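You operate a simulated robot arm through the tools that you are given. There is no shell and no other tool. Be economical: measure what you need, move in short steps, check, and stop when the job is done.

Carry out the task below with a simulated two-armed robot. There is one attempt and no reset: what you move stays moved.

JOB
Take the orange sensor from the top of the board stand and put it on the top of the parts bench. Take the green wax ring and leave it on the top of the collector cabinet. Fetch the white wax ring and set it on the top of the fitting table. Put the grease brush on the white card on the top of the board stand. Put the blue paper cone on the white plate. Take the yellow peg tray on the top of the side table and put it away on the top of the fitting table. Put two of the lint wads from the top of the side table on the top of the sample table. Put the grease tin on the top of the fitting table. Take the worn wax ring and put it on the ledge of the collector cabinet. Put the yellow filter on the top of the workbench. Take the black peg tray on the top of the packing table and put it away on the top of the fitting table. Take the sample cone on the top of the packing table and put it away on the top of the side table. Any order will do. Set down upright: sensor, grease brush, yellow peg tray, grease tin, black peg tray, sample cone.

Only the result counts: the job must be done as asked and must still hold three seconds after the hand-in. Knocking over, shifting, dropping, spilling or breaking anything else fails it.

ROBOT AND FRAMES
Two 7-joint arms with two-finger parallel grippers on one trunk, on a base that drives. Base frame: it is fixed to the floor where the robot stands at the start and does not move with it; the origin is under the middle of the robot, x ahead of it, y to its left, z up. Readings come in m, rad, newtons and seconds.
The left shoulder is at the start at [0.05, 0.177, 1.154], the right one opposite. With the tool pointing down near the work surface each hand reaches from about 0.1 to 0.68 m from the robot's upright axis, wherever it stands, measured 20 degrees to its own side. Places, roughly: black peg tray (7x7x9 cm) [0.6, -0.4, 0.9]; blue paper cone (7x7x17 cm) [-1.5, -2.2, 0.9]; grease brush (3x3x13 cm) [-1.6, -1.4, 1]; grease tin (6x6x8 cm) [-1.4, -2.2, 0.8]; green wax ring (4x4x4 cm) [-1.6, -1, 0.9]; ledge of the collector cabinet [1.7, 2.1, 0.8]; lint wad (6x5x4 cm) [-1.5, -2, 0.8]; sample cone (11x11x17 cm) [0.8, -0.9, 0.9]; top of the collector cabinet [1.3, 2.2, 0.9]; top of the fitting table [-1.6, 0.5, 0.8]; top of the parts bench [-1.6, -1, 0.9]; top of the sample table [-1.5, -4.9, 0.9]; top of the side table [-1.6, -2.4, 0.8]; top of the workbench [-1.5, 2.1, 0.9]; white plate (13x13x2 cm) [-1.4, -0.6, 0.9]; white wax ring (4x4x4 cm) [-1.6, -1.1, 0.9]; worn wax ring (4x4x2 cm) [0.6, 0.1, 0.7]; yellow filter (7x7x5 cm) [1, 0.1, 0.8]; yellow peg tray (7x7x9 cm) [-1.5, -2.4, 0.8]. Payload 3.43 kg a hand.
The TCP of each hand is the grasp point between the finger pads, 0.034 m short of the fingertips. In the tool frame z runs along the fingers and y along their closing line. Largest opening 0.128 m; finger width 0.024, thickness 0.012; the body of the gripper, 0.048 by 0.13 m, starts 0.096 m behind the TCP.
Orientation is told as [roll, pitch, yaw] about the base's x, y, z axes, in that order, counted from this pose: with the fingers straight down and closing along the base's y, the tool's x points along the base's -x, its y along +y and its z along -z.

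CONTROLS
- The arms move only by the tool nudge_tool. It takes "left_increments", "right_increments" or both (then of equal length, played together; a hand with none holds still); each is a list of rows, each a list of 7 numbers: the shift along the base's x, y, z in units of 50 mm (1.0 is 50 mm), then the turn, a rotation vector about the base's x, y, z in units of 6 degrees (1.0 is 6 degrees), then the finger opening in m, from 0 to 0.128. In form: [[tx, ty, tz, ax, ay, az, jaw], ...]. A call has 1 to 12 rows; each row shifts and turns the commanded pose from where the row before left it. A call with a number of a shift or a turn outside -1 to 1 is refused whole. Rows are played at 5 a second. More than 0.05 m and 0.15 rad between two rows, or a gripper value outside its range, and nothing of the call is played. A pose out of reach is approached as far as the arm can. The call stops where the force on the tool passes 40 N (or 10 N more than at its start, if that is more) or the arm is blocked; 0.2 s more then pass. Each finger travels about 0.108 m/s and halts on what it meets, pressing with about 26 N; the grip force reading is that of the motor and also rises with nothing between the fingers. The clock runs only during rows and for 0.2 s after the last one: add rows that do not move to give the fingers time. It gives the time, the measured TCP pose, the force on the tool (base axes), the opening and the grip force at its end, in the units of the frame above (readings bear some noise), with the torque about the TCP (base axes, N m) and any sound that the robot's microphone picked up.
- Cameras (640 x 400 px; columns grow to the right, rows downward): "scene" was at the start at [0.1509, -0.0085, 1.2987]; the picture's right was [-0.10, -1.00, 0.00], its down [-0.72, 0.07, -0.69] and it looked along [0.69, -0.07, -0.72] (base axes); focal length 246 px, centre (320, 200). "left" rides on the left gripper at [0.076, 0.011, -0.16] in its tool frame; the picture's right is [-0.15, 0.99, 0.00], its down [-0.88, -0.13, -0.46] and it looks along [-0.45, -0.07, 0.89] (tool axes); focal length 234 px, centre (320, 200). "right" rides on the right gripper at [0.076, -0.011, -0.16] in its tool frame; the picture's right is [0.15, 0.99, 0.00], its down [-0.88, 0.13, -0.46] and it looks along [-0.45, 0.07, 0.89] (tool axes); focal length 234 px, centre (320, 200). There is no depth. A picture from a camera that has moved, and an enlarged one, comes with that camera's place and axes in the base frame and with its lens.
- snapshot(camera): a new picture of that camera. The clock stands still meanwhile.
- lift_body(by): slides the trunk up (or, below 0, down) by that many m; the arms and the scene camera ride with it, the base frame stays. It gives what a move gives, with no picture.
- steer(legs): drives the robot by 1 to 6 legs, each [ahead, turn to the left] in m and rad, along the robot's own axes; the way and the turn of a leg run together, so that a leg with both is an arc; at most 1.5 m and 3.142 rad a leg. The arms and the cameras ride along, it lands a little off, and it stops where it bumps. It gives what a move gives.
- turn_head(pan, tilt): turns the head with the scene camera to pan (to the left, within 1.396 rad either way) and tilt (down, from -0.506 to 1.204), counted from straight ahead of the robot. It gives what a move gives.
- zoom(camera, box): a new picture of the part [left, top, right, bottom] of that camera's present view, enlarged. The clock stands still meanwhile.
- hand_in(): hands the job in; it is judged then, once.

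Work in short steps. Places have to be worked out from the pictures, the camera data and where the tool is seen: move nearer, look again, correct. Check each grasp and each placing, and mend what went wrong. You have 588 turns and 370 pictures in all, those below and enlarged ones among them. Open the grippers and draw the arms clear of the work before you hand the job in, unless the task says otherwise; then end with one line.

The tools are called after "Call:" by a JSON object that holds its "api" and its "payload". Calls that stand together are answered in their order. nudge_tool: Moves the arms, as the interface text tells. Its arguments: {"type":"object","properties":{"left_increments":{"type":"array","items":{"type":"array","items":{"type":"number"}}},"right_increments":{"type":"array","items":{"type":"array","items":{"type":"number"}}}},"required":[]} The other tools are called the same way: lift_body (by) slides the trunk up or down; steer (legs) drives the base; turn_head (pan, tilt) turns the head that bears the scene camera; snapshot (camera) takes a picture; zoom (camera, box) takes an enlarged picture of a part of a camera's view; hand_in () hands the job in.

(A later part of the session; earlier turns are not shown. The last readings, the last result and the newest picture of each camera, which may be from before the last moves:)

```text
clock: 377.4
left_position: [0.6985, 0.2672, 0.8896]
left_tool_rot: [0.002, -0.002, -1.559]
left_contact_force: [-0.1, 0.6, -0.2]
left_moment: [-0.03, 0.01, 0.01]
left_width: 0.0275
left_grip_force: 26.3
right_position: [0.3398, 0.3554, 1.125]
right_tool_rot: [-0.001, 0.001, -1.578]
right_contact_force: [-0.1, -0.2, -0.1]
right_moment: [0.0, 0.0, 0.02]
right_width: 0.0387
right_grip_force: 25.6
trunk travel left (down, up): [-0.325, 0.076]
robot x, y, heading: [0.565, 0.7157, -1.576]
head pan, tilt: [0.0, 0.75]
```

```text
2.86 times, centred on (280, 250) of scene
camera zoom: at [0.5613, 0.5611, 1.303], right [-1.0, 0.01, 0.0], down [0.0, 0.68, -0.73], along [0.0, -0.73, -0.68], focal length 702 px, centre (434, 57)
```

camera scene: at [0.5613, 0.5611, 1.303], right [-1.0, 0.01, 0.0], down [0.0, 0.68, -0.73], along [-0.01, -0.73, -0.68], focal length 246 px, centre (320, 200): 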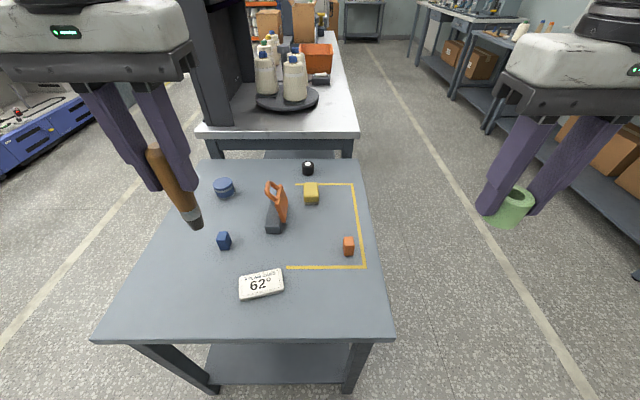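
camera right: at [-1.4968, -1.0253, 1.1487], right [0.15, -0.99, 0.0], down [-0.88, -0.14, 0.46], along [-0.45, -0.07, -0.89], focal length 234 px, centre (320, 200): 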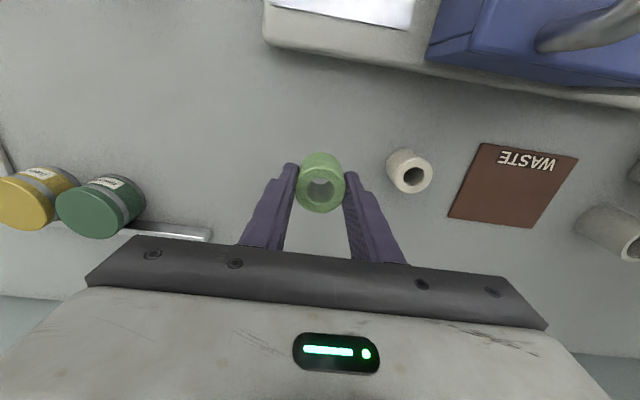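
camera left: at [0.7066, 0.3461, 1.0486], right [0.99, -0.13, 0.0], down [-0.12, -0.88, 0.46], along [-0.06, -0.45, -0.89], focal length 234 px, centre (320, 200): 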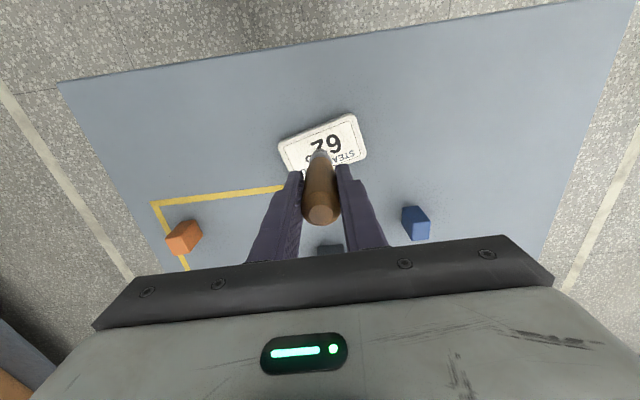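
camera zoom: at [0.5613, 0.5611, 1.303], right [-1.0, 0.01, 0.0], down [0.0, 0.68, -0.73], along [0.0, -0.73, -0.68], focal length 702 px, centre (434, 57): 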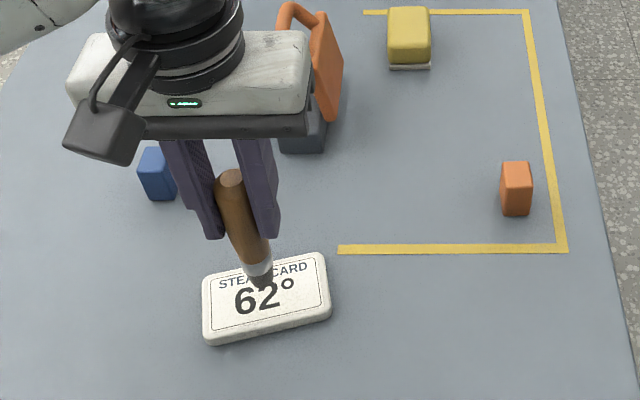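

Close above the card. Continue in 3 mm steps until contact.

Call:
{"api": "nudge_tool", "payload": {"left_increments": [[0, 0, -0.1, 0, 0, 0, 0], [0, 0, -0.06, 0, 0, 0, 0], [0, 0, -0.06, 0, 0, 0, 0]]}}

```text
clock: 378.2
left_position: [0.6991, 0.2683, 0.8787]
left_tool_rot: [0.002, -0.001, -1.557]
left_contact_force: [0.1, -1.3, -0.8]
left_moment: [-0.03, -0.01, 0.0]
left_width: 0.0274
left_grip_force: 25.8
right_position: [0.3397, 0.356, 1.1256]
right_tool_rot: [-0.001, -0.001, -1.578]
right_contact_force: [0.7, 0.3, -0.9]
right_moment: [0.02, 0.02, 0.03]
right_width: 0.0387
right_grip_force: 26.4
trunk travel left (down, up): [-0.325, 0.076]
robot x, y, heading: [0.5607, 0.7143, -1.577]
head pan, tilt: [0.0, 0.75]
```

Call:
{"api": "nudge_tool", "payload": {"left_increments": [[0, 0, -0.06, 0, 0, 0, 0], [0, 0, -0.06, 0, 0, 0, 0]]}}

```text
clock: 378.8
left_position: [0.6996, 0.2682, 0.8729]
left_tool_rot: [0.002, -0.002, -1.557]
left_contact_force: [-0.7, 0.5, -0.9]
left_moment: [0.01, 0.01, 0.02]
left_width: 0.0273
left_grip_force: 25.5
right_position: [0.3387, 0.3568, 1.1254]
right_tool_rot: [-0.001, -0.001, -1.578]
right_contact_force: [0.3, 0.0, -0.5]
right_moment: [-0.02, 0.01, -0.01]
right_width: 0.0388
right_grip_force: 26.0
trunk travel left (down, up): [-0.325, 0.076]
robot x, y, heading: [0.5614, 0.7152, -1.58]
head pan, tilt: [0.0, 0.75]
```

No contact yet; two more steps.

Call:
{"api": "nudge_tool", "payload": {"left_increments": [[0, 0, -0.06, 0, 0, 0, 0], [0, 0, -0.06, 0, 0, 0, 0]]}}

Call:
{"api": "zoom", "payload": {"camera": "scene", "box": [200, 180, 360, 320]}}

```text
clock: 379.4
left_position: [0.6999, 0.2676, 0.867]
left_tool_rot: [0.003, -0.002, -1.557]
left_contact_force: [0.2, -0.4, 0.2]
left_moment: [-0.02, -0.02, 0.01]
left_width: 0.0274
left_grip_force: 26.1
right_position: [0.3388, 0.3561, 1.1264]
right_tool_rot: [0.001, -0.001, -1.578]
right_contact_force: [0.2, -0.2, -0.1]
right_moment: [0.02, 0.02, 0.0]
right_width: 0.0387
right_grip_force: 25.6
trunk travel left (down, up): [-0.325, 0.076]
robot x, y, heading: [0.5586, 0.7148, -1.575]
head pan, tilt: [0.0, 0.75]
```

```text
2.86 times, centred on (280, 250) of scene
camera zoom: at [0.5613, 0.5611, 1.3029], right [-1.0, 0.01, 0.0], down [0.0, 0.68, -0.73], along [-0.01, -0.73, -0.68], focal length 702 px, centre (434, 57)
```

zoom: 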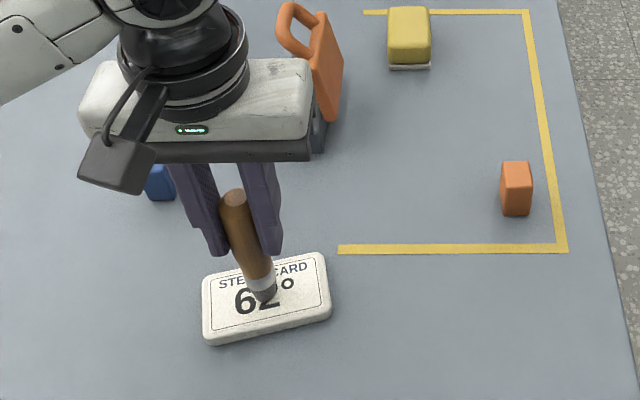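

Almost down. 2 mm steps.

Call:
{"api": "nudge_tool", "payload": {"left_increments": [[0, 0, -0.04, 0, 0, 0, 0], [0, 0, -0.04, 0, 0, 0, 0]]}}

```text
clock: 380.0
left_position: [0.7002, 0.2677, 0.863]
left_tool_rot: [0.002, -0.003, -1.557]
left_contact_force: [0.0, 0.9, -0.3]
left_moment: [-0.01, 0.02, 0.0]
left_width: 0.0274
left_grip_force: 26.0
right_position: [0.3399, 0.3563, 1.1247]
right_tool_rot: [-0.001, 0.0, -1.579]
right_contact_force: [1.0, -0.4, -0.3]
right_moment: [0.04, 0.0, 0.0]
right_width: 0.0387
right_grip_force: 26.5
trunk travel left (down, up): [-0.325, 0.076]
robot x, y, heading: [0.5616, 0.7153, -1.573]
head pan, tilt: [0.0, 0.75]
```

Call:
{"api": "nudge_tool", "payload": {"left_increments": [[0, 0, -0.04, 0, 0, 0, 0], [0, 0, -0.04, 0, 0, 0, 0]]}}

Call:
{"api": "nudge_tool", "payload": {"left_increments": [[0, 0, -0.04, 0, 0, 0, 0]]}}

Call:
{"api": "snapshot", "payload": {"camera": "left"}}

```text
clock: 380.6
left_position: [0.6998, 0.2677, 0.8609]
left_tool_rot: [0.0, -0.01, -1.557]
left_contact_force: [2.1, 0.9, 21.5]
left_moment: [-0.03, -0.21, 0.03]
left_width: 0.0276
left_grip_force: 26.2
right_position: [0.3393, 0.3579, 1.1265]
right_tool_rot: [-0.001, 0.0, -1.578]
right_contact_force: [0.4, 0.4, -0.3]
right_moment: [0.0, 0.0, 0.0]
right_width: 0.0385
right_grip_force: 26.0
trunk travel left (down, up): [-0.325, 0.076]
robot x, y, heading: [0.5598, 0.7165, -1.582]
head pan, tilt: [0.0, 0.75]
```

```text
clock: 381.0
left_position: [0.6994, 0.2679, 0.8586]
left_tool_rot: [0.001, -0.008, -1.556]
left_contact_force: [0.5, -0.9, 21.3]
left_moment: [-0.16, -0.13, -0.02]
left_width: 0.0275
left_grip_force: 26.3
right_position: [0.3388, 0.358, 1.1265]
right_tool_rot: [0.001, -0.001, -1.578]
right_contact_force: [0.1, -0.2, 0.3]
right_moment: [-0.04, 0.0, 0.01]
right_width: 0.0387
right_grip_force: 25.6
trunk travel left (down, up): [-0.325, 0.076]
robot x, y, heading: [0.5573, 0.7127, -1.576]
head pan, tilt: [0.0, 0.75]
```

```text
263 pictures are left
camera left: at [0.7075, 0.3465, 1.0174], right [0.99, -0.13, 0.0], down [-0.12, -0.88, 0.46], along [-0.06, -0.46, -0.89], focal length 234 px, centre (320, 200)
```

left: 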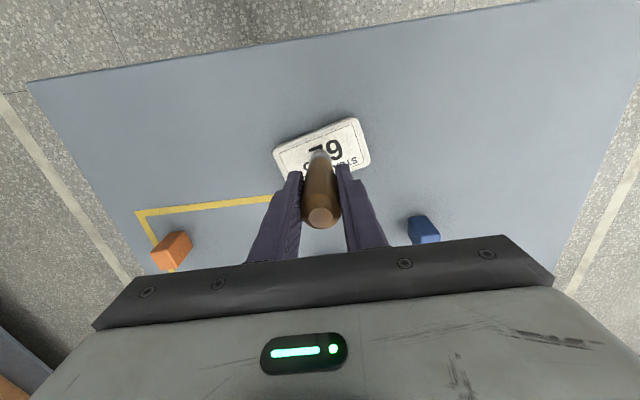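

Contact with about 21 N. The handle's top leans ~2° away from me; ease up, correct slightly, then release slowly.

Call:
{"api": "nudge_tool", "payload": {"left_increments": [[0, 0.05, 0.1, -0.25, 0, 0, 0.0]]}}

Call:
{"api": "nudge_tool", "payload": {"left_increments": [[0, 0, -0.03, 0, 0, 0, 0.0]]}}

Call:
{"api": "snapshot", "payload": {"camera": "left"}}

```text
clock: 381.4
left_position: [0.6989, 0.272, 0.8585]
left_tool_rot: [0.002, -0.021, -1.556]
left_contact_force: [0.7, -0.1, 0.0]
left_moment: [0.0, -0.01, 0.04]
left_width: 0.0273
left_grip_force: 26.3
right_position: [0.3389, 0.357, 1.1251]
right_tool_rot: [0.0, -0.001, -1.576]
right_contact_force: [-0.6, 0.0, -0.5]
right_moment: [0.0, 0.0, 0.02]
right_width: 0.0383
right_grip_force: 26.0
trunk travel left (down, up): [-0.325, 0.076]
robot x, y, heading: [0.5619, 0.7154, -1.578]
head pan, tilt: [0.0, 0.75]
```

```text
clock: 381.8
left_position: [0.6996, 0.2706, 0.8596]
left_tool_rot: [0.003, -0.027, -1.558]
left_contact_force: [0.4, 0.2, 0.4]
left_moment: [-0.01, 0.01, -0.03]
left_width: 0.0273
left_grip_force: 26.5
right_position: [0.3386, 0.3562, 1.1255]
right_tool_rot: [0.0, -0.001, -1.577]
right_contact_force: [0.1, 0.3, -0.2]
right_moment: [0.01, 0.01, 0.0]
right_width: 0.0388
right_grip_force: 26.4
trunk travel left (down, up): [-0.325, 0.076]
robot x, y, heading: [0.5632, 0.7168, -1.577]
head pan, tilt: [0.0, 0.75]
```

```text
262 pictures are left
camera left: at [0.708, 0.3528, 1.0166], right [0.99, -0.13, 0.01], down [-0.12, -0.87, 0.48], along [-0.06, -0.48, -0.88], focal length 234 px, centre (320, 200)
```

left: 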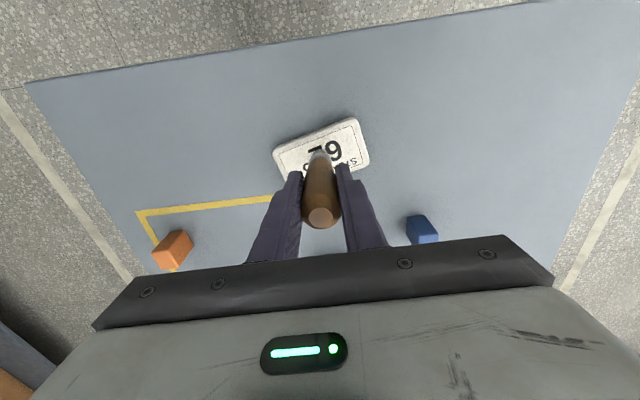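

Lower until light contact again.

Call:
{"api": "nudge_tool", "payload": {"left_increments": [[0, 0, -0.04, 0, 0, 0, 0.0]]}}

Call:
{"api": "nudge_tool", "payload": {"left_increments": [[0, 0, -0.02, 0, 0, 0, 0.0]]}}

```text
clock: 382.2
left_position: [0.6993, 0.2697, 0.859]
left_tool_rot: [0.001, -0.028, -1.557]
left_contact_force: [0.9, 2.4, 3.4]
left_moment: [0.12, -0.11, -0.01]
left_width: 0.0273
left_grip_force: 25.9
right_position: [0.3388, 0.3575, 1.126]
right_tool_rot: [-0.002, -0.001, -1.578]
right_contact_force: [-0.8, 0.1, -0.5]
right_moment: [-0.04, -0.07, 0.03]
right_width: 0.0385
right_grip_force: 25.9
trunk travel left (down, up): [-0.325, 0.076]
robot x, y, heading: [0.5626, 0.716, -1.575]
head pan, tilt: [0.0, 0.75]
```

```text
clock: 382.6
left_position: [0.6991, 0.2704, 0.8593]
left_tool_rot: [0.0, -0.032, -1.556]
left_contact_force: [1.5, 1.9, 11.9]
left_moment: [0.22, -0.18, 0.0]
left_width: 0.0274
left_grip_force: 25.7
right_position: [0.3394, 0.3577, 1.1258]
right_tool_rot: [-0.001, 0.001, -1.578]
right_contact_force: [0.1, 0.2, -0.7]
right_moment: [0.0, 0.0, 0.0]
right_width: 0.0385
right_grip_force: 25.9
trunk travel left (down, up): [-0.325, 0.076]
robot x, y, heading: [0.5564, 0.7135, -1.576]
head pan, tilt: [0.0, 0.75]
```

Touching. Open in small steps and look.

Call:
{"api": "nudge_tool", "payload": {"left_increments": [[0, 0, 0, 0, 0, 0, 0.03], [0, 0, 0, 0, 0, 0, 0.034], [0, 0, 0, 0, 0, 0, 0.04], [0, 0, 0, 0, 0, 0, 0.05], [0, 0, 0, 0, 0, 0, 0.06], [0, 0, 0, 0, 0, 0, 0.06]]}}

Call:
{"api": "snapshot", "payload": {"camera": "left"}}

Call:
{"api": "zoom", "payload": {"camera": "scene", "box": [200, 180, 360, 320]}}

```text
clock: 384.0
left_position: [0.699, 0.2701, 0.8566]
left_tool_rot: [0.003, -0.028, -1.556]
left_contact_force: [-0.5, 0.2, 0.0]
left_moment: [0.02, 0.01, 0.0]
left_width: 0.0601
left_grip_force: 0.0
right_position: [0.3387, 0.3567, 1.1256]
right_tool_rot: [-0.001, 0.0, -1.577]
right_contact_force: [0.5, -0.2, -0.5]
right_moment: [0.06, 0.0, -0.01]
right_width: 0.039
right_grip_force: 26.0
trunk travel left (down, up): [-0.325, 0.076]
robot x, y, heading: [0.5626, 0.7114, -1.579]
head pan, tilt: [0.0, 0.75]
```

```text
261 pictures are left
camera left: at [0.7078, 0.3525, 1.0142], right [0.99, -0.13, 0.01], down [-0.12, -0.87, 0.48], along [-0.06, -0.48, -0.88], focal length 234 px, centre (320, 200)
```

left: 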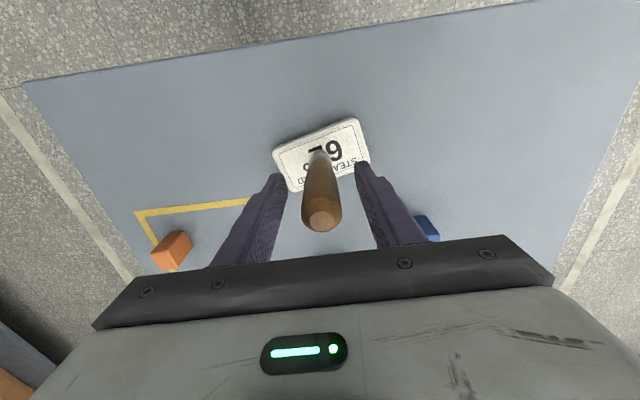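

```text
2.86 times, centred on (280, 250) of scene
camera zoom: at [0.5613, 0.5611, 1.3029], right [-1.0, 0.01, 0.0], down [0.0, 0.68, -0.73], along [0.0, -0.73, -0.68], focal length 702 px, centre (434, 57)
```

zoom: 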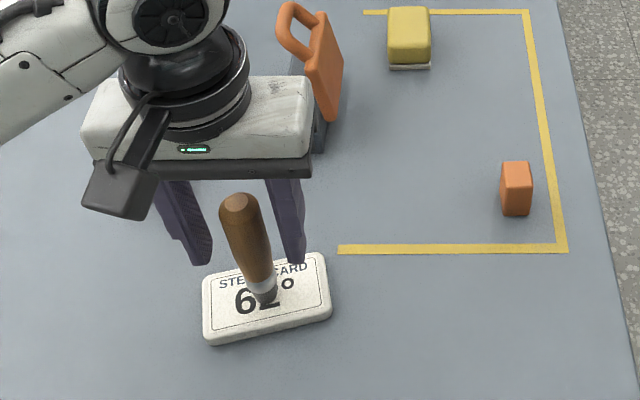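

Brush stands by itself. Raise the hand straight up.

Call:
{"api": "nudge_tool", "payload": {"left_increments": [[0, 0, 0.4, 0, 0, 0, 0.065], [0, 0, 0.8, 0, 0, 0, 0.065], [0, 0, 0.8, 0, 0, 0, 0.065], [0, 0, 0.8, 0, 0, 0, 0.065], [0, 0, 0.8, 0, 0, 0, 0.065], [0, 0.6, 0.5, 0.3, 0, 0, 0.065], [0, 0.6, 0.4, 0, 0, 0, 0.065]]}}

Call:
{"api": "snapshot", "payload": {"camera": "scene"}}

```text
clock: 385.6
left_position: [0.7001, 0.3303, 1.0832]
left_tool_rot: [0.0, 0.004, -1.555]
left_contact_force: [-0.7, -0.2, 0.4]
left_moment: [-0.03, -0.04, 0.03]
left_width: 0.065
left_grip_force: 0.2
right_position: [0.339, 0.3565, 1.126]
right_tool_rot: [-0.001, 0.001, -1.577]
right_contact_force: [-0.5, 0.2, 0.7]
right_moment: [-0.03, -0.01, 0.01]
right_width: 0.0385
right_grip_force: 26.3
trunk travel left (down, up): [-0.325, 0.076]
robot x, y, heading: [0.5615, 0.7137, -1.581]
head pan, tilt: [0.0, 0.75]
```

```text
259 pictures are left
camera scene: at [0.5613, 0.5616, 1.303], right [-1.0, 0.01, 0.0], down [0.0, 0.68, -0.73], along [-0.01, -0.73, -0.68], focal length 246 px, centre (320, 200)
```

scene: 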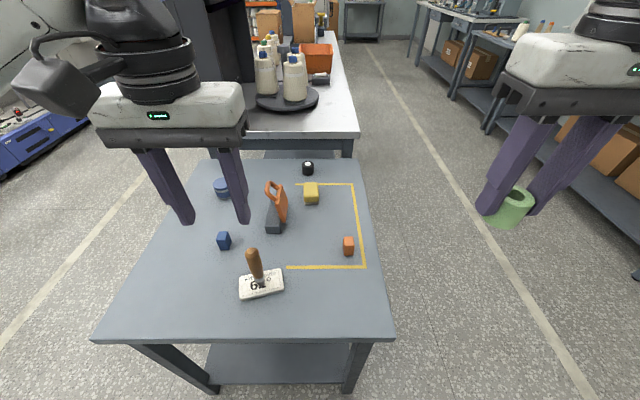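

Brush stands on the card. Move the right hand aside a bit, then take the left hand over the sensor at about (0.478, 0.18).

Call:
{"api": "nudge_tool", "payload": {"right_increments": [[-0.8, 0.3, 0, 0, 0, 0, 0], [-0.8, 0.3, 0, 0, 0, 0, 0]]}}

Call:
{"api": "nudge_tool", "payload": {"left_increments": [[-0.8, -0.3, 0, 0, 0, 0, 0.075], [-0.8, -0.5, 0, 0, 0, 0, 0.075], [-0.8, -0.5, 0, 0, 0, 0, 0.075], [-0.8, -0.5, 0, 0, 0, 0, 0.075], [-0.8, -0.5, 0, 0, 0, 0, 0.075], [-0.44, -0.5, -0.6, 0, 0, 0, 0.075], [0, -0.2, -0.9, 0, 0, 0, 0.075]]}}

Call:
{"api": "snapshot", "payload": {"camera": "left"}}

```text
clock: 386.2
left_position: [0.6998, 0.3315, 1.0827]
left_tool_rot: [0.002, 0.005, -1.558]
left_contact_force: [0.3, -1.2, -0.1]
left_moment: [0.03, 0.02, -0.01]
left_width: 0.0652
left_grip_force: 0.0
right_position: [0.2572, 0.3878, 1.1257]
right_tool_rot: [0.0, -0.002, -1.577]
right_contact_force: [0.3, 0.2, -0.4]
right_moment: [-0.04, 0.02, 0.02]
right_width: 0.0387
right_grip_force: 26.3
trunk travel left (down, up): [-0.325, 0.076]
robot x, y, heading: [0.5606, 0.7109, -1.581]
head pan, tilt: [0.0, 0.75]
```

```text
clock: 387.8
left_position: [0.4764, 0.1797, 1.0066]
left_tool_rot: [0.001, 0.003, -1.556]
left_contact_force: [-0.7, -0.1, 0.2]
left_moment: [0.05, 0.01, -0.01]
left_width: 0.0752
left_grip_force: 0.0
right_position: [0.2595, 0.3865, 1.127]
right_tool_rot: [0.0, 0.002, -1.578]
right_contact_force: [0.0, -1.0, -1.3]
right_moment: [0.01, 0.01, -0.02]
right_width: 0.0386
right_grip_force: 25.7
trunk travel left (down, up): [-0.325, 0.076]
robot x, y, heading: [0.5603, 0.7181, -1.577]
head pan, tilt: [0.0, 0.75]
```

```text
258 pictures are left
camera left: at [0.485, 0.257, 1.1657], right [0.99, -0.13, 0.0], down [-0.12, -0.88, 0.45], along [-0.06, -0.45, -0.89], focal length 234 px, centre (320, 200)
```

left: 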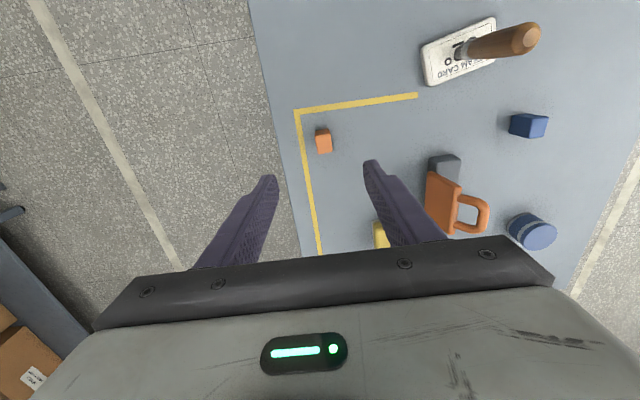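

Sensor at (0.480, 0.164). Descend to it.

Call:
{"api": "nudge_tool", "payload": {"left_increments": [[0.08, -0.3, -0.8, 0, 0, 0, 0.075], [0, 0, -0.9, 0, 0, 0, 0.07], [0, 0, -0.9, 0, 0, 0, 0.07], [0, 0, -0.9, 0, 0, 0, 0.07]]}}

Call:
{"api": "snapshot", "payload": {"camera": "left"}}

```text
clock: 389.0
left_position: [0.5169, 0.1407, 0.8368]
left_tool_rot: [0.018, -0.017, -1.499]
left_contact_force: [-0.6, 0.4, 0.6]
left_moment: [0.0, 0.02, 0.03]
left_width: 0.0699
left_grip_force: 0.0
right_position: [0.2604, 0.3885, 1.1256]
right_tool_rot: [0.0, -0.001, -1.576]
right_contact_force: [0.7, -0.1, 0.5]
right_moment: [0.01, -0.01, -0.01]
right_width: 0.0388
right_grip_force: 25.8
trunk travel left (down, up): [-0.325, 0.076]
robot x, y, heading: [0.5613, 0.7137, -1.581]
head pan, tilt: [0.0, 0.75]
stopped in row 4 (left hand): the arm was blocked; the commanded pose is now the measured one
```

```text
257 pictures are left
camera left: at [0.5181, 0.2217, 0.9956], right [1.0, -0.07, 0.02], down [-0.08, -0.88, 0.47], along [-0.02, -0.47, -0.88], focal length 234 px, centre (320, 200)
```

left: 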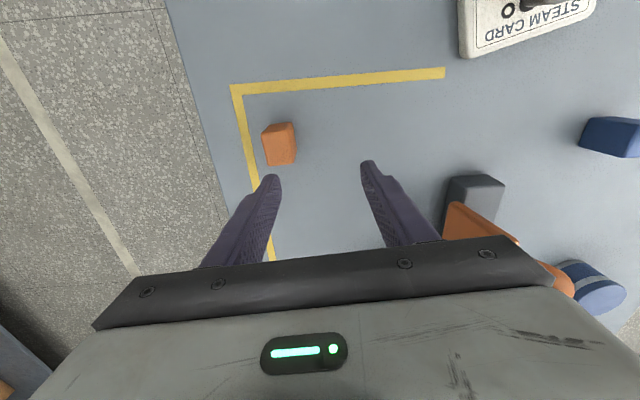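

Blocked by the arm's own limits. Raise again and reposition the base rather than crossing over.

Call:
{"api": "nudge_tool", "payload": {"left_increments": [[0, 0.1, 0.8, 0, 0, 0, 0.07], [0, 0.1, 0.9, 0, 0, 0, 0.07], [0, 0.2, 0.9, 0, 0, 0, 0.07], [0, 0.4, 0.8, 0, 0, 0, 0.07], [0, 0.6, 0.7, 0, 0, 0, 0.07], [0, 0.6, 0.5, 0, 0, 0, 0.07]]}}

Call:
{"api": "snapshot", "payload": {"camera": "scene"}}

```text
clock: 390.4
left_position: [0.5151, 0.2434, 1.067]
left_tool_rot: [0.018, -0.016, -1.502]
left_contact_force: [-0.8, 0.2, -0.3]
left_moment: [0.0, 0.0, -0.04]
left_width: 0.0701
left_grip_force: 0.0
right_position: [0.2599, 0.3876, 1.1259]
right_tool_rot: [0.001, -0.001, -1.578]
right_contact_force: [-0.8, -0.7, 0.2]
right_moment: [0.0, 0.0, 0.02]
right_width: 0.0385
right_grip_force: 26.3
trunk travel left (down, up): [-0.325, 0.076]
robot x, y, heading: [0.5591, 0.7158, -1.575]
head pan, tilt: [0.0, 0.75]
```

```text
256 pictures are left
camera scene: at [0.5615, 0.5615, 1.303], right [-1.0, 0.01, 0.0], down [0.0, 0.68, -0.73], along [0.0, -0.73, -0.68], focal length 246 px, centre (320, 200)
```

scene: 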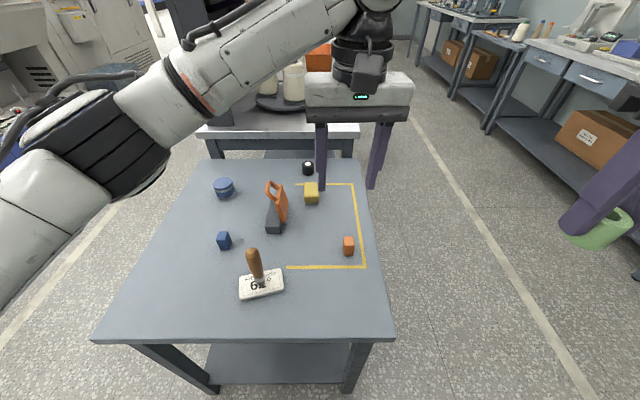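

All fine. Retract the left hand and straighten it; I'll deliver the green ring first and take the sensor with the right hand afterwards.

Call:
{"api": "nudge_tool", "payload": {"left_increments": [[0.4, 0.5, 0.2, 0.15, 0.17, -0.7, 0.07], [0.8, 0.3, 0.2, 0, 0, 0, 0.07], [0.8, 0.3, 0.2, 0, 0, 0, 0.07], [0.8, 0.2, 0, 0, 0, 0, 0.07], [0.8, 0.2, 0, 0, 0, 0, 0.07], [0.6, 0.2, 0, 0, 0, 0, 0.07]]}}

Call:
{"api": "steer", "payload": {"legs": [[-0.2, 0], [0, 3.0]]}}

Call:
{"api": "turn_head", "payload": {"pan": -0.4, "tilt": 0.5}}

Call:
{"api": "snapshot", "payload": {"camera": "scene"}}

```text
clock: 391.8
left_position: [0.7254, 0.3282, 1.0991]
left_tool_rot: [0.0, 0.001, -1.578]
left_contact_force: [0.2, 0.8, 0.4]
left_moment: [0.01, 0.0, -0.01]
left_width: 0.0702
left_grip_force: 0.1
right_position: [0.2599, 0.3869, 1.1258]
right_tool_rot: [0.0, 0.001, -1.578]
right_contact_force: [-0.5, 0.1, 0.4]
right_moment: [-0.02, -0.01, -0.03]
right_width: 0.0386
right_grip_force: 26.0
trunk travel left (down, up): [-0.325, 0.076]
robot x, y, heading: [0.5594, 0.7157, -1.579]
head pan, tilt: [0.0, 0.75]
```

```text
clock: 400.4
left_position: [0.4696, 1.324, 1.0971]
left_tool_rot: [0.001, 0.002, 1.393]
left_contact_force: [-0.3, -0.1, -0.7]
left_moment: [0.0, 0.02, 0.0]
left_width: 0.07
left_grip_force: 0.0
right_position: [0.9161, 1.186, 1.1257]
right_tool_rot: [0.0, 0.0, 1.392]
right_contact_force: [0.2, 0.6, -0.5]
right_moment: [-0.02, 0.0, 0.01]
right_width: 0.0385
right_grip_force: 25.6
trunk travel left (down, up): [-0.325, 0.076]
robot x, y, heading: [0.5622, 0.9161, 1.396]
head pan, tilt: [0.0, 0.75]
```

```text
clock: 401.2
left_position: [0.4712, 1.3242, 1.0977]
left_tool_rot: [-0.001, 0.0, 1.393]
left_contact_force: [0.2, 0.1, 0.4]
left_moment: [-0.02, 0.01, 0.03]
left_width: 0.07
left_grip_force: 0.0
right_position: [0.9166, 1.1864, 1.1265]
right_tool_rot: [0.001, 0.0, 1.392]
right_contact_force: [0.4, 0.8, -1.1]
right_moment: [-0.01, 0.01, -0.01]
right_width: 0.0388
right_grip_force: 26.0
trunk travel left (down, up): [-0.325, 0.076]
robot x, y, heading: [0.5633, 0.9161, 1.392]
head pan, tilt: [-0.4, 0.499]
```

```text
255 pictures are left
camera scene: at [0.626, 1.0596, 1.3249], right [0.84, -0.55, 0.0], down [-0.26, -0.4, -0.88], along [0.48, 0.74, -0.48], focal length 246 px, centre (320, 200)
```

scene: 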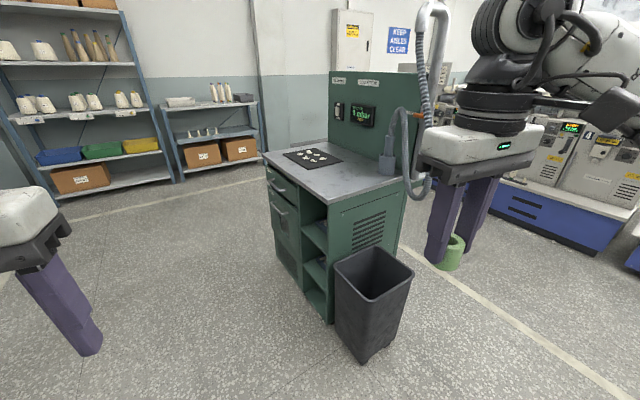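

Cabinet top near-left corner is around (1.1, 1.7). Approach from its left side at (0.62, 1.95) facing +x.

Call:
{"api": "steer", "payload": {"legs": [[0, 0.12], [1.03, 0], [0, -1.513]]}}

Call:
{"api": "turn_head", "payload": {"pan": 0, "tilt": 0.65}}

Call:
{"api": "snapshot", "payload": {"camera": "scene"}}

```text
clock: 410.9
left_position: [1.0005, 2.1148, 1.0997]
left_tool_rot: [0.0, 0.0, 0.002]
left_contact_force: [-0.3, 0.0, 0.1]
left_moment: [0.0, -0.01, 0.0]
left_width: 0.0698
left_grip_force: 0.1
right_position: [0.9446, 1.6492, 1.1262]
right_tool_rot: [-0.001, 0.0, -0.001]
right_contact_force: [-0.1, 0.1, 0.3]
right_moment: [-0.01, 0.0, 0.01]
right_width: 0.0386
right_grip_force: 25.9
trunk travel left (down, up): [-0.325, 0.076]
robot x, y, heading: [0.6155, 1.9483, 0.002]
head pan, tilt: [-0.4, 0.499]
```

```text
clock: 411.7
left_position: [1.0016, 2.1153, 1.0969]
left_tool_rot: [0.0, -0.001, 0.003]
left_contact_force: [-0.1, 0.5, 0.2]
left_moment: [0.01, 0.01, 0.01]
left_width: 0.0699
left_grip_force: 0.1
right_position: [0.9455, 1.649, 1.1258]
right_tool_rot: [0.001, 0.0, 0.001]
right_contact_force: [-0.6, 0.1, -1.3]
right_moment: [0.0, 0.0, 0.05]
right_width: 0.0388
right_grip_force: 25.8
trunk travel left (down, up): [-0.325, 0.076]
robot x, y, heading: [0.6167, 1.9485, 0.0]
head pan, tilt: [0.0, 0.649]
```

```text
254 pictures are left
camera scene: at [0.7728, 1.9486, 1.3116], right [0.0, -1.0, 0.0], down [-0.6, 0.0, -0.8], along [0.8, 0.0, -0.6], focal length 246 px, centre (320, 200)
```

scene: 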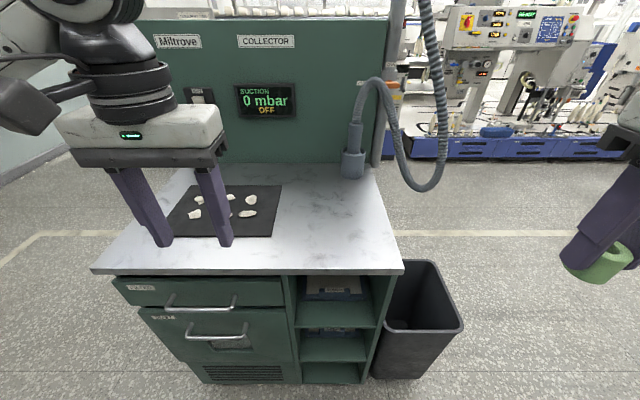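

Clear marble area at about (1.20, 1.88). Move the right hand there.

Call:
{"api": "nudge_tool", "payload": {"right_increments": [[0.6, 0.6, 0, 0, 0, 0, 0], [0.7, 0.6, 0, 0, 0, 0, 0], [0.7, 0.6, 0, 0, 0, 0, 0], [0.7, 0.6, 0, 0, 0, 0, 0], [0.7, 0.6, 0, 0, 0, 0, 0], [0.7, 0.6, 0, 0, 0, 0, 0], [0.7, 0.6, -0.2, 0, 0, 0, 0], [0.3, 0.3, -0.8, 0, 0, 0, 0], [0, 0, -0.9, 0, 0, 0, 0], [0, 0, -0.9, 0, 0, 0, 0]]}}

Call:
{"api": "snapshot", "payload": {"camera": "right"}}

```text
clock: 413.9
left_position: [1.0012, 2.1143, 1.0975]
left_tool_rot: [-0.001, 0.0, 0.001]
left_contact_force: [0.2, 0.6, 0.6]
left_moment: [-0.01, -0.01, 0.01]
left_width: 0.07
left_grip_force: 0.1
right_position: [1.1998, 1.8748, 0.9849]
right_tool_rot: [0.0, 0.0, 0.002]
right_contact_force: [-0.1, 0.5, -1.4]
right_moment: [0.01, 0.04, 0.0]
right_width: 0.0387
right_grip_force: 26.0
trunk travel left (down, up): [-0.325, 0.076]
robot x, y, heading: [0.6187, 1.9497, -0.001]
head pan, tilt: [0.0, 0.649]
```

```text
253 pictures are left
camera right: at [1.1234, 1.863, 1.1451], right [-0.15, 0.99, 0.0], down [0.88, 0.13, 0.45], along [0.45, 0.07, -0.89], focal length 234 px, centre (320, 200)
```

right: 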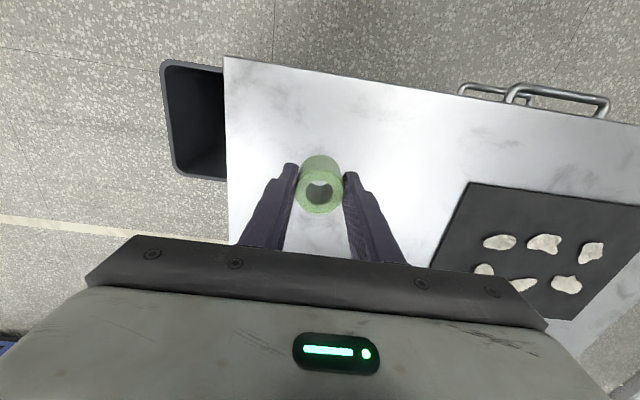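

Good spot. Lower until contact.

Call:
{"api": "nudge_tool", "payload": {"right_increments": [[0, 0, -0.7, 0, 0, 0, 0], [0, 0, -0.2, 0, 0, 0, 0], [0, 0, -0.1, 0, 0, 0, 0], [0, 0, -0.08, 0, 0, 0, 0], [0, 0, -0.08, 0, 0, 0, 0]]}}

```text
clock: 415.1
left_position: [1.0006, 2.1138, 1.099]
left_tool_rot: [-0.001, -0.001, 0.002]
left_contact_force: [0.5, -0.7, 0.8]
left_moment: [-0.01, 0.0, 0.0]
left_width: 0.07
left_grip_force: 0.1
right_position: [1.1995, 1.8736, 0.9279]
right_tool_rot: [0.0, 0.001, 0.001]
right_contact_force: [-0.3, 0.9, -0.5]
right_moment: [-0.03, -0.02, -0.02]
right_width: 0.0388
right_grip_force: 26.0
trunk travel left (down, up): [-0.325, 0.076]
robot x, y, heading: [0.6179, 1.9505, 0.003]
head pan, tilt: [0.0, 0.649]
```

Call:
{"api": "nudge_tool", "payload": {"right_increments": [[0, 0, -0.08, 0, 0, 0, 0], [0, 0, -0.08, 0, 0, 0, 0], [0, 0, -0.08, 0, 0, 0, 0]]}}

```text
clock: 415.9
left_position: [1.0012, 2.1148, 1.0987]
left_tool_rot: [-0.001, 0.001, 0.003]
left_contact_force: [0.8, 0.1, -0.1]
left_moment: [0.0, 0.02, 0.01]
left_width: 0.0699
left_grip_force: 0.2
right_position: [1.201, 1.8755, 0.9158]
right_tool_rot: [0.001, 0.0, -0.001]
right_contact_force: [-0.4, 0.5, -1.2]
right_moment: [0.01, -0.04, 0.0]
right_width: 0.0386
right_grip_force: 25.6
trunk travel left (down, up): [-0.325, 0.076]
robot x, y, heading: [0.6149, 1.9477, -0.003]
head pan, tilt: [0.0, 0.649]
```

Call:
{"api": "nudge_tool", "payload": {"right_increments": [[0, 0, -0.08, 0, 0, 0, 0], [0, 0, -0.08, 0, 0, 0, 0], [0, 0, -0.08, 0, 0, 0, 0]]}}

Call:
{"api": "snapshot", "payload": {"camera": "right"}}

```text
clock: 416.7
left_position: [0.9999, 2.1137, 1.0996]
left_tool_rot: [-0.002, -0.003, 0.002]
left_contact_force: [0.0, -0.2, -0.2]
left_moment: [0.03, -0.01, -0.01]
left_width: 0.0701
left_grip_force: 0.1
right_position: [1.1988, 1.8743, 0.9068]
right_tool_rot: [-0.001, 0.0, -0.003]
right_contact_force: [-1.6, -1.2, 10.4]
right_moment: [-0.07, 0.16, 0.05]
right_width: 0.0387
right_grip_force: 26.2
trunk travel left (down, up): [-0.325, 0.076]
robot x, y, heading: [0.6142, 1.9504, -0.001]
head pan, tilt: [0.0, 0.649]
```

```text
252 pictures are left
camera right: at [1.1226, 1.8631, 1.0665], right [-0.15, 0.99, 0.0], down [0.88, 0.13, 0.46], along [0.45, 0.07, -0.89], focal length 234 px, centre (320, 200)
```

right: 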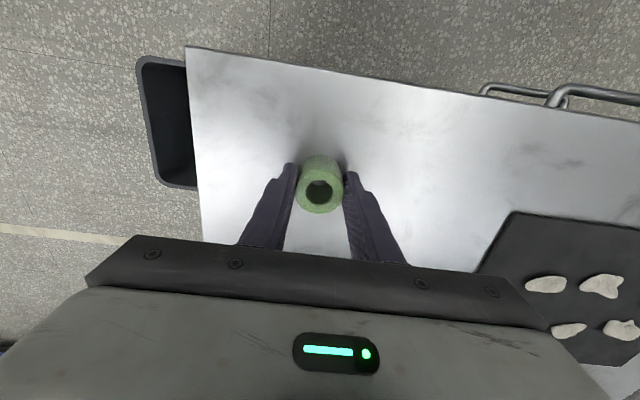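

Contact at 10 N. Release and rise.

Call:
{"api": "nudge_tool", "payload": {"right_increments": [[0, 0, 0.02, 0, 0, 0, 0.045], [0, 0, 0, 0, 0, 0, 0.06], [0, 0, 0, 0, 0, 0, 0.065], [0, 0, 0.5, 0, 0, 0, 0.065], [0, 0, 0.9, 0, 0, 0, 0.065], [0, 0, 0.9, 0, 0, 0, 0.065], [0, 0, 0.9, 0, 0, 0, 0.065]]}}

Call:
{"api": "snapshot", "payload": {"camera": "right"}}

```text
clock: 418.3
left_position: [1.0002, 2.1139, 1.0985]
left_tool_rot: [-0.002, -0.001, 0.002]
left_contact_force: [0.2, -0.1, 1.2]
left_moment: [-0.01, 0.01, 0.03]
left_width: 0.07
left_grip_force: 0.0
right_position: [1.199, 1.8748, 1.065]
right_tool_rot: [0.0, -0.002, -0.001]
right_contact_force: [0.3, 0.6, -0.4]
right_moment: [-0.02, 0.03, 0.0]
right_width: 0.0649
right_grip_force: 0.0
trunk travel left (down, up): [-0.325, 0.076]
robot x, y, heading: [0.6166, 1.9489, -0.002]
head pan, tilt: [0.0, 0.649]
```

```text
251 pictures are left
camera right: at [1.1225, 1.8631, 1.2257], right [-0.15, 0.99, 0.0], down [0.88, 0.13, 0.46], along [0.45, 0.07, -0.89], focal length 234 px, centre (320, 200)
```

right: 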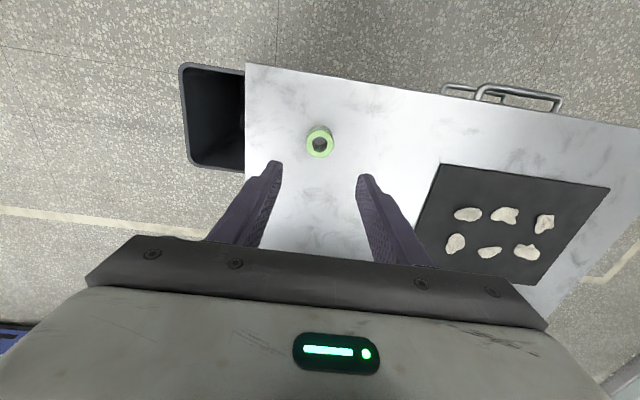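

Green ring placed. Retract and drive back to the start place in front of the board stand.

Call:
{"api": "nudge_tool", "payload": {"right_increments": [[-0.8, -0.2, 0.3, 0, 0, 0, 0.075], [-0.8, -0.2, 0.3, 0, 0, 0, 0.075], [-0.8, -0.2, 0.2, 0, 0, 0, 0.075], [-0.8, -0.2, 0, 0, 0, 0, 0.075], [-0.8, -0.2, 0, 0, 0, 0, 0.075]]}}

Call:
{"api": "steer", "payload": {"legs": [[0, -2.128], [1.355, 0], [0, 0.62], [0.78, 0], [0, 1.5]]}}

Call:
{"api": "turn_head", "payload": {"pan": 0, "tilt": 0.8}}

Call:
{"api": "snapshot", "payload": {"camera": "scene"}}

```text
clock: 419.5
left_position: [1.0009, 2.1152, 1.0998]
left_tool_rot: [0.0, -0.004, 0.002]
left_contact_force: [-1.0, -0.7, -0.4]
left_moment: [-0.03, -0.05, 0.02]
left_width: 0.0697
left_grip_force: 0.1
right_position: [0.998, 1.8244, 1.1062]
right_tool_rot: [-0.001, 0.001, 0.0]
right_contact_force: [-0.6, -0.8, -0.1]
right_moment: [-0.01, -0.04, -0.02]
right_width: 0.0752
right_grip_force: 0.0
trunk travel left (down, up): [-0.325, 0.076]
robot x, y, heading: [0.6134, 1.947, 0.001]
head pan, tilt: [0.0, 0.649]
```

```text
clock: 440.6
left_position: [0.3366, 0.1765, 1.0989]
left_tool_rot: [0.0, 0.0, -0.003]
left_contact_force: [0.1, 0.5, 0.0]
left_moment: [-0.02, 0.01, 0.0]
left_width: 0.0701
left_grip_force: 0.0
right_position: [0.3326, -0.1123, 1.1057]
right_tool_rot: [0.0, -0.001, -0.005]
right_contact_force: [-0.1, 1.1, 0.7]
right_moment: [-0.03, 0.0, 0.0]
right_width: 0.0751
right_grip_force: 0.0
trunk travel left (down, up): [-0.325, 0.076]
robot x, y, heading: [-0.0526, 0.0132, -0.003]
head pan, tilt: [0.0, 0.649]
```

```text
clock: 441.3
left_position: [0.3365, 0.1762, 1.0981]
left_tool_rot: [0.001, 0.0, -0.004]
left_contact_force: [0.2, 0.6, 0.1]
left_moment: [-0.01, -0.01, -0.04]
left_width: 0.0699
left_grip_force: 0.0
right_position: [0.3325, -0.114, 1.1065]
right_tool_rot: [0.0, 0.003, -0.004]
right_contact_force: [0.8, -0.3, 1.1]
right_moment: [0.0, -0.03, -0.01]
right_width: 0.075
right_grip_force: 0.0
trunk travel left (down, up): [-0.325, 0.076]
robot x, y, heading: [-0.0501, 0.0175, -0.008]
head pan, tilt: [0.0, 0.799]
```

```text
250 pictures are left
camera scene: at [0.1012, 0.0118, 1.299], right [0.0, -1.0, 0.0], down [-0.72, 0.0, -0.7], along [0.7, 0.0, -0.72], focal length 246 px, centre (320, 200)
```

scene: 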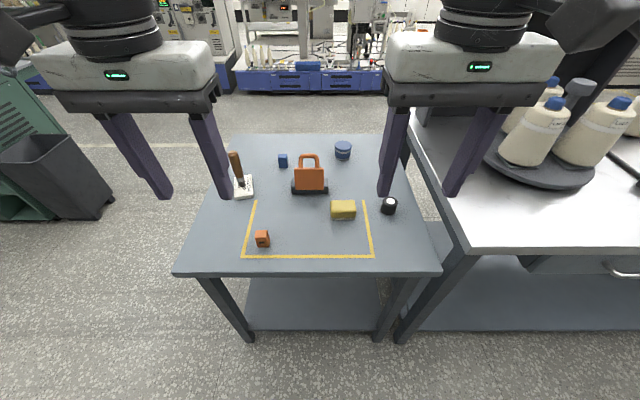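

Brush still stands. Sensor at (0.481, 0.164). Left hand over it.

Call:
{"api": "nudge_tool", "payload": {"left_increments": [[0.58, -0.05, -0.7, 0, 0, 0, 0.07], [0.58, -0.05, -0.7, 0, 0, 0, 0.07], [0.58, -0.05, -0.7, 0, 0, 0, 0.07], [0.58, -0.05, -0.7, 0, 0, 0, 0.07], [0.58, -0.05, -0.7, 0, 0, 0, 0.07], [0, 0, -0.9, 0, 0, 0, 0.07]]}}

Call:
{"api": "snapshot", "payload": {"camera": "left"}}

```text
clock: 442.7
left_position: [0.4817, 0.1646, 0.8774]
left_tool_rot: [0.0, -0.002, -0.004]
left_contact_force: [0.9, 0.3, -0.6]
left_moment: [-0.02, -0.02, 0.01]
left_width: 0.0698
left_grip_force: 0.1
right_position: [0.3328, -0.113, 1.1052]
right_tool_rot: [-0.001, 0.002, -0.005]
right_contact_force: [-0.3, 0.9, -0.1]
right_moment: [-0.02, 0.02, 0.0]
right_width: 0.0749
right_grip_force: 0.2
trunk travel left (down, up): [-0.325, 0.076]
robot x, y, heading: [-0.0503, 0.0099, -0.002]
head pan, tilt: [0.0, 0.799]
```

```text
249 pictures are left
camera left: at [0.4038, 0.1773, 1.0365], right [0.15, 0.99, 0.0], down [0.88, -0.13, 0.46], along [0.45, -0.07, -0.89], focal length 234 px, centre (320, 200)
```

left: 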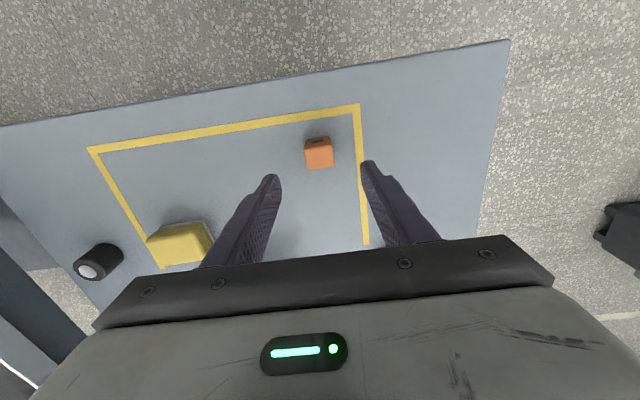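

Aligned. Descend to z≈0.79 and grip.

Call:
{"api": "nudge_tool", "payload": {"left_increments": [[-0.08, 0, -0.6, 0, 0, 0, 0.07], [0, 0, -0.6, 0, 0, 0, 0.07], [0, 0, -0.55, 0, 0, 0, 0.07], [0, 0, 0, 0, 0, 0, 0], [0, 0, 0, 0, 0, 0, 0], [0, 0, 0, 0, 0, 0, 0], [0, 0, 0.5, 0, 0, 0, 0], [0, 0, 0.8, 0, 0, 0, 0]]}}

Call:
{"api": "snapshot", "payload": {"camera": "left"}}

```text
clock: 444.5
left_position: [0.4785, 0.1645, 0.8563]
left_tool_rot: [0.003, 0.0, -0.003]
left_contact_force: [1.4, -0.9, 0.0]
left_moment: [0.01, -0.01, -0.01]
left_width: 0.031
left_grip_force: 25.7
right_position: [0.3327, -0.1135, 1.1053]
right_tool_rot: [0.002, 0.001, -0.006]
right_contact_force: [-0.1, -1.4, -0.5]
right_moment: [0.0, -0.04, 0.01]
right_width: 0.0748
right_grip_force: 0.1
trunk travel left (down, up): [-0.325, 0.076]
robot x, y, heading: [-0.0484, 0.0095, -0.003]
head pan, tilt: [0.0, 0.799]
```

```text
248 pictures are left
camera left: at [0.4003, 0.1771, 1.0149], right [0.15, 0.99, 0.0], down [0.88, -0.13, 0.46], along [0.45, -0.07, -0.89], focal length 234 px, centre (320, 200)
```

left: 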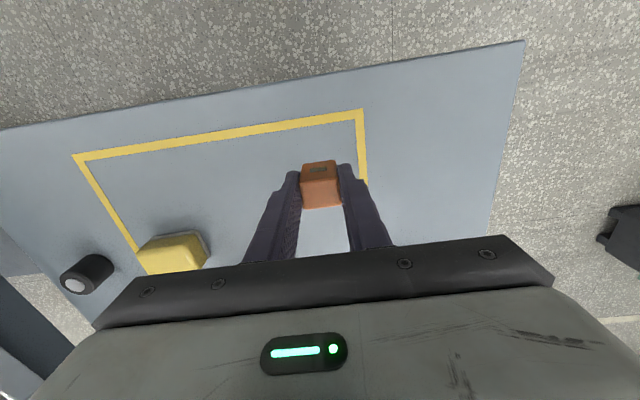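

Sensor held. Retract and drive to the parts bench, to about (−0.97, −1.0).

Call:
{"api": "nudge_tool", "payload": {"left_increments": [[0, 0, 0.9, 0, 0, 0, 0], [0, 0, 0.9, 0, 0, 0, 0], [-0.5, 0, 0.8, 0, 0, 0, 0], [-0.7, 0, 0.6, 0, 0, 0, 0], [-0.8, 0, 0.5, 0, 0, 0, 0], [-0.8, 0, 0.4, 0, 0, 0, 0]]}}

Call:
{"api": "steer", "payload": {"legs": [[0, -1.99], [1.1, 0], [0, -1.15], [0.35, 0]]}}

Call:
{"api": "turn_head", "payload": {"pan": 0, "tilt": 0.65}}

Call:
{"api": "snapshot", "payload": {"camera": "scene"}}

```text
clock: 445.9
left_position: [0.3356, 0.1641, 1.0612]
left_tool_rot: [-0.001, -0.002, -0.002]
left_contact_force: [-0.4, -0.1, -0.1]
left_moment: [0.02, -0.03, -0.02]
left_width: 0.0311
left_grip_force: 25.9
right_position: [0.3337, -0.1124, 1.1067]
right_tool_rot: [0.0, 0.0, -0.005]
right_contact_force: [-0.7, 0.1, -0.8]
right_moment: [0.0, 0.03, 0.01]
right_width: 0.075
right_grip_force: 0.1
trunk travel left (down, up): [-0.325, 0.076]
robot x, y, heading: [-0.0485, 0.0146, -0.002]
head pan, tilt: [0.0, 0.799]
```

```text
clock: 461.1
left_position: [-1.2591, -1.1183, 1.0612]
left_tool_rot: [0.002, 0.0, 3.117]
left_contact_force: [0.0, 0.3, -0.9]
left_moment: [0.01, -0.03, -0.02]
left_width: 0.0313
left_grip_force: 25.5
right_position: [-1.251, -0.8417, 1.105]
right_tool_rot: [0.0, 0.002, 3.116]
right_contact_force: [0.5, -0.7, 0.1]
right_moment: [0.04, -0.01, -0.02]
right_width: 0.0748
right_grip_force: 0.0
trunk travel left (down, up): [-0.325, 0.076]
robot x, y, heading: [-0.871, -0.9756, 3.114]
head pan, tilt: [0.0, 0.799]
```

```text
clock: 461.8
left_position: [-1.2588, -1.12, 1.0607]
left_tool_rot: [0.0, 0.001, 3.116]
left_contact_force: [-0.6, -0.6, -0.7]
left_moment: [-0.02, -0.01, 0.0]
left_width: 0.0311
left_grip_force: 25.7
right_position: [-1.2504, -0.8425, 1.1054]
right_tool_rot: [-0.001, -0.001, 3.117]
right_contact_force: [0.4, 0.7, -0.3]
right_moment: [-0.05, 0.01, -0.05]
right_width: 0.0748
right_grip_force: 0.1
trunk travel left (down, up): [-0.325, 0.076]
robot x, y, heading: [-0.8697, -0.9759, 3.116]
head pan, tilt: [0.0, 0.649]
```

```text
247 pictures are left
camera scene: at [-1.0261, -0.9734, 1.3115], right [0.03, 1.0, 0.0], down [0.6, -0.02, -0.8], along [-0.8, 0.02, -0.6], focal length 246 px, centre (320, 200)
```

scene: 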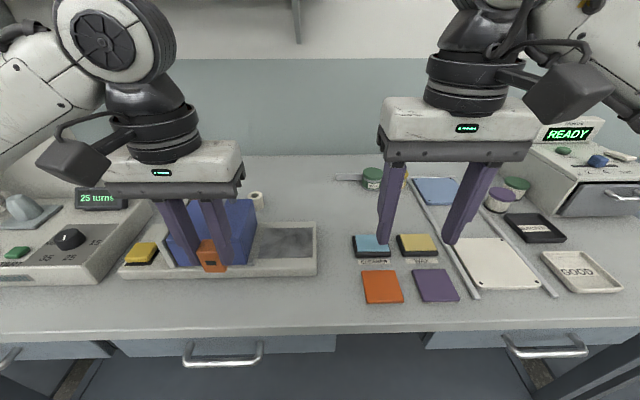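

Free strip in front of the blue box base; lower the sensor at (−1.284, −1.12).

Call:
{"api": "nudge_tool", "payload": {"left_increments": [[-0.5, 0, -0.7, 0, 0, 0, 0], [0, 0, -0.9, 0, 0, 0, 0], [0, 0, -0.5, 0, 0, 0, 0], [0, 0, -0.2, 0, 0, 0, 0], [0, 0, -0.1, 0, 0, 0, 0], [0, 0, -0.08, 0, 0, 0, 0]]}}

Call:
{"api": "snapshot", "payload": {"camera": "left"}}

```text
clock: 463.1
left_position: [-1.2825, -1.1193, 0.9376]
left_tool_rot: [-0.001, -0.002, 3.118]
left_contact_force: [-0.7, 0.5, -0.9]
left_moment: [0.0, 0.01, -0.04]
left_width: 0.0312
left_grip_force: 25.8
right_position: [-1.2499, -0.8417, 1.106]
right_tool_rot: [0.0, 0.0, 3.115]
right_contact_force: [-0.3, 1.0, 0.2]
right_moment: [0.02, -0.02, -0.02]
right_width: 0.0752
right_grip_force: 0.0
trunk travel left (down, up): [-0.325, 0.076]
robot x, y, heading: [-0.8679, -0.9755, 3.114]
head pan, tilt: [0.0, 0.649]
```

```text
246 pictures are left
camera left: at [-1.2103, -1.1303, 1.0966], right [-0.17, -0.99, 0.0], down [-0.88, 0.15, 0.46], along [-0.45, 0.08, -0.89], focal length 234 px, centre (320, 200)
```

left: 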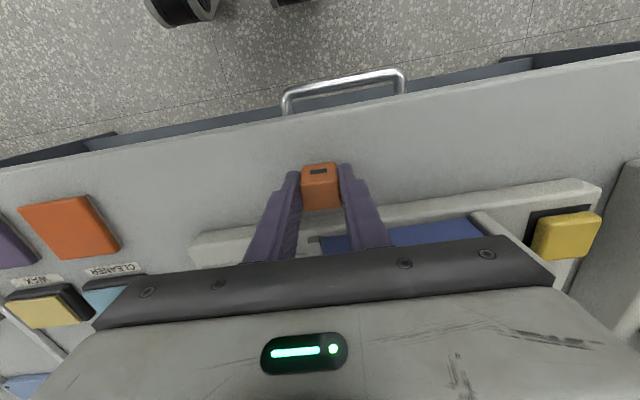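

Shift 8 mm toward the edge and continue down.

Call:
{"api": "nudge_tool", "payload": {"left_increments": [[0.16, 0, -0.08, 0, 0, 0, 0], [0, 0, -0.08, 0, 0, 0, 0], [0, 0, -0.08, 0, 0, 0, 0]]}}

```text
clock: 463.9
left_position: [-1.2751, -1.1192, 0.9277]
left_tool_rot: [-0.001, -0.004, 3.118]
left_contact_force: [0.6, -3.1, 19.2]
left_moment: [-0.1, -0.02, 0.01]
left_width: 0.0314
left_grip_force: 26.0
right_position: [-1.2501, -0.8431, 1.1064]
right_tool_rot: [0.0, -0.001, 3.115]
right_contact_force: [-0.7, 0.3, -0.6]
right_moment: [-0.05, -0.04, -0.03]
right_width: 0.0751
right_grip_force: 0.0
trunk travel left (down, up): [-0.325, 0.076]
robot x, y, heading: [-0.8697, -0.9774, 3.116]
head pan, tilt: [0.0, 0.649]
```

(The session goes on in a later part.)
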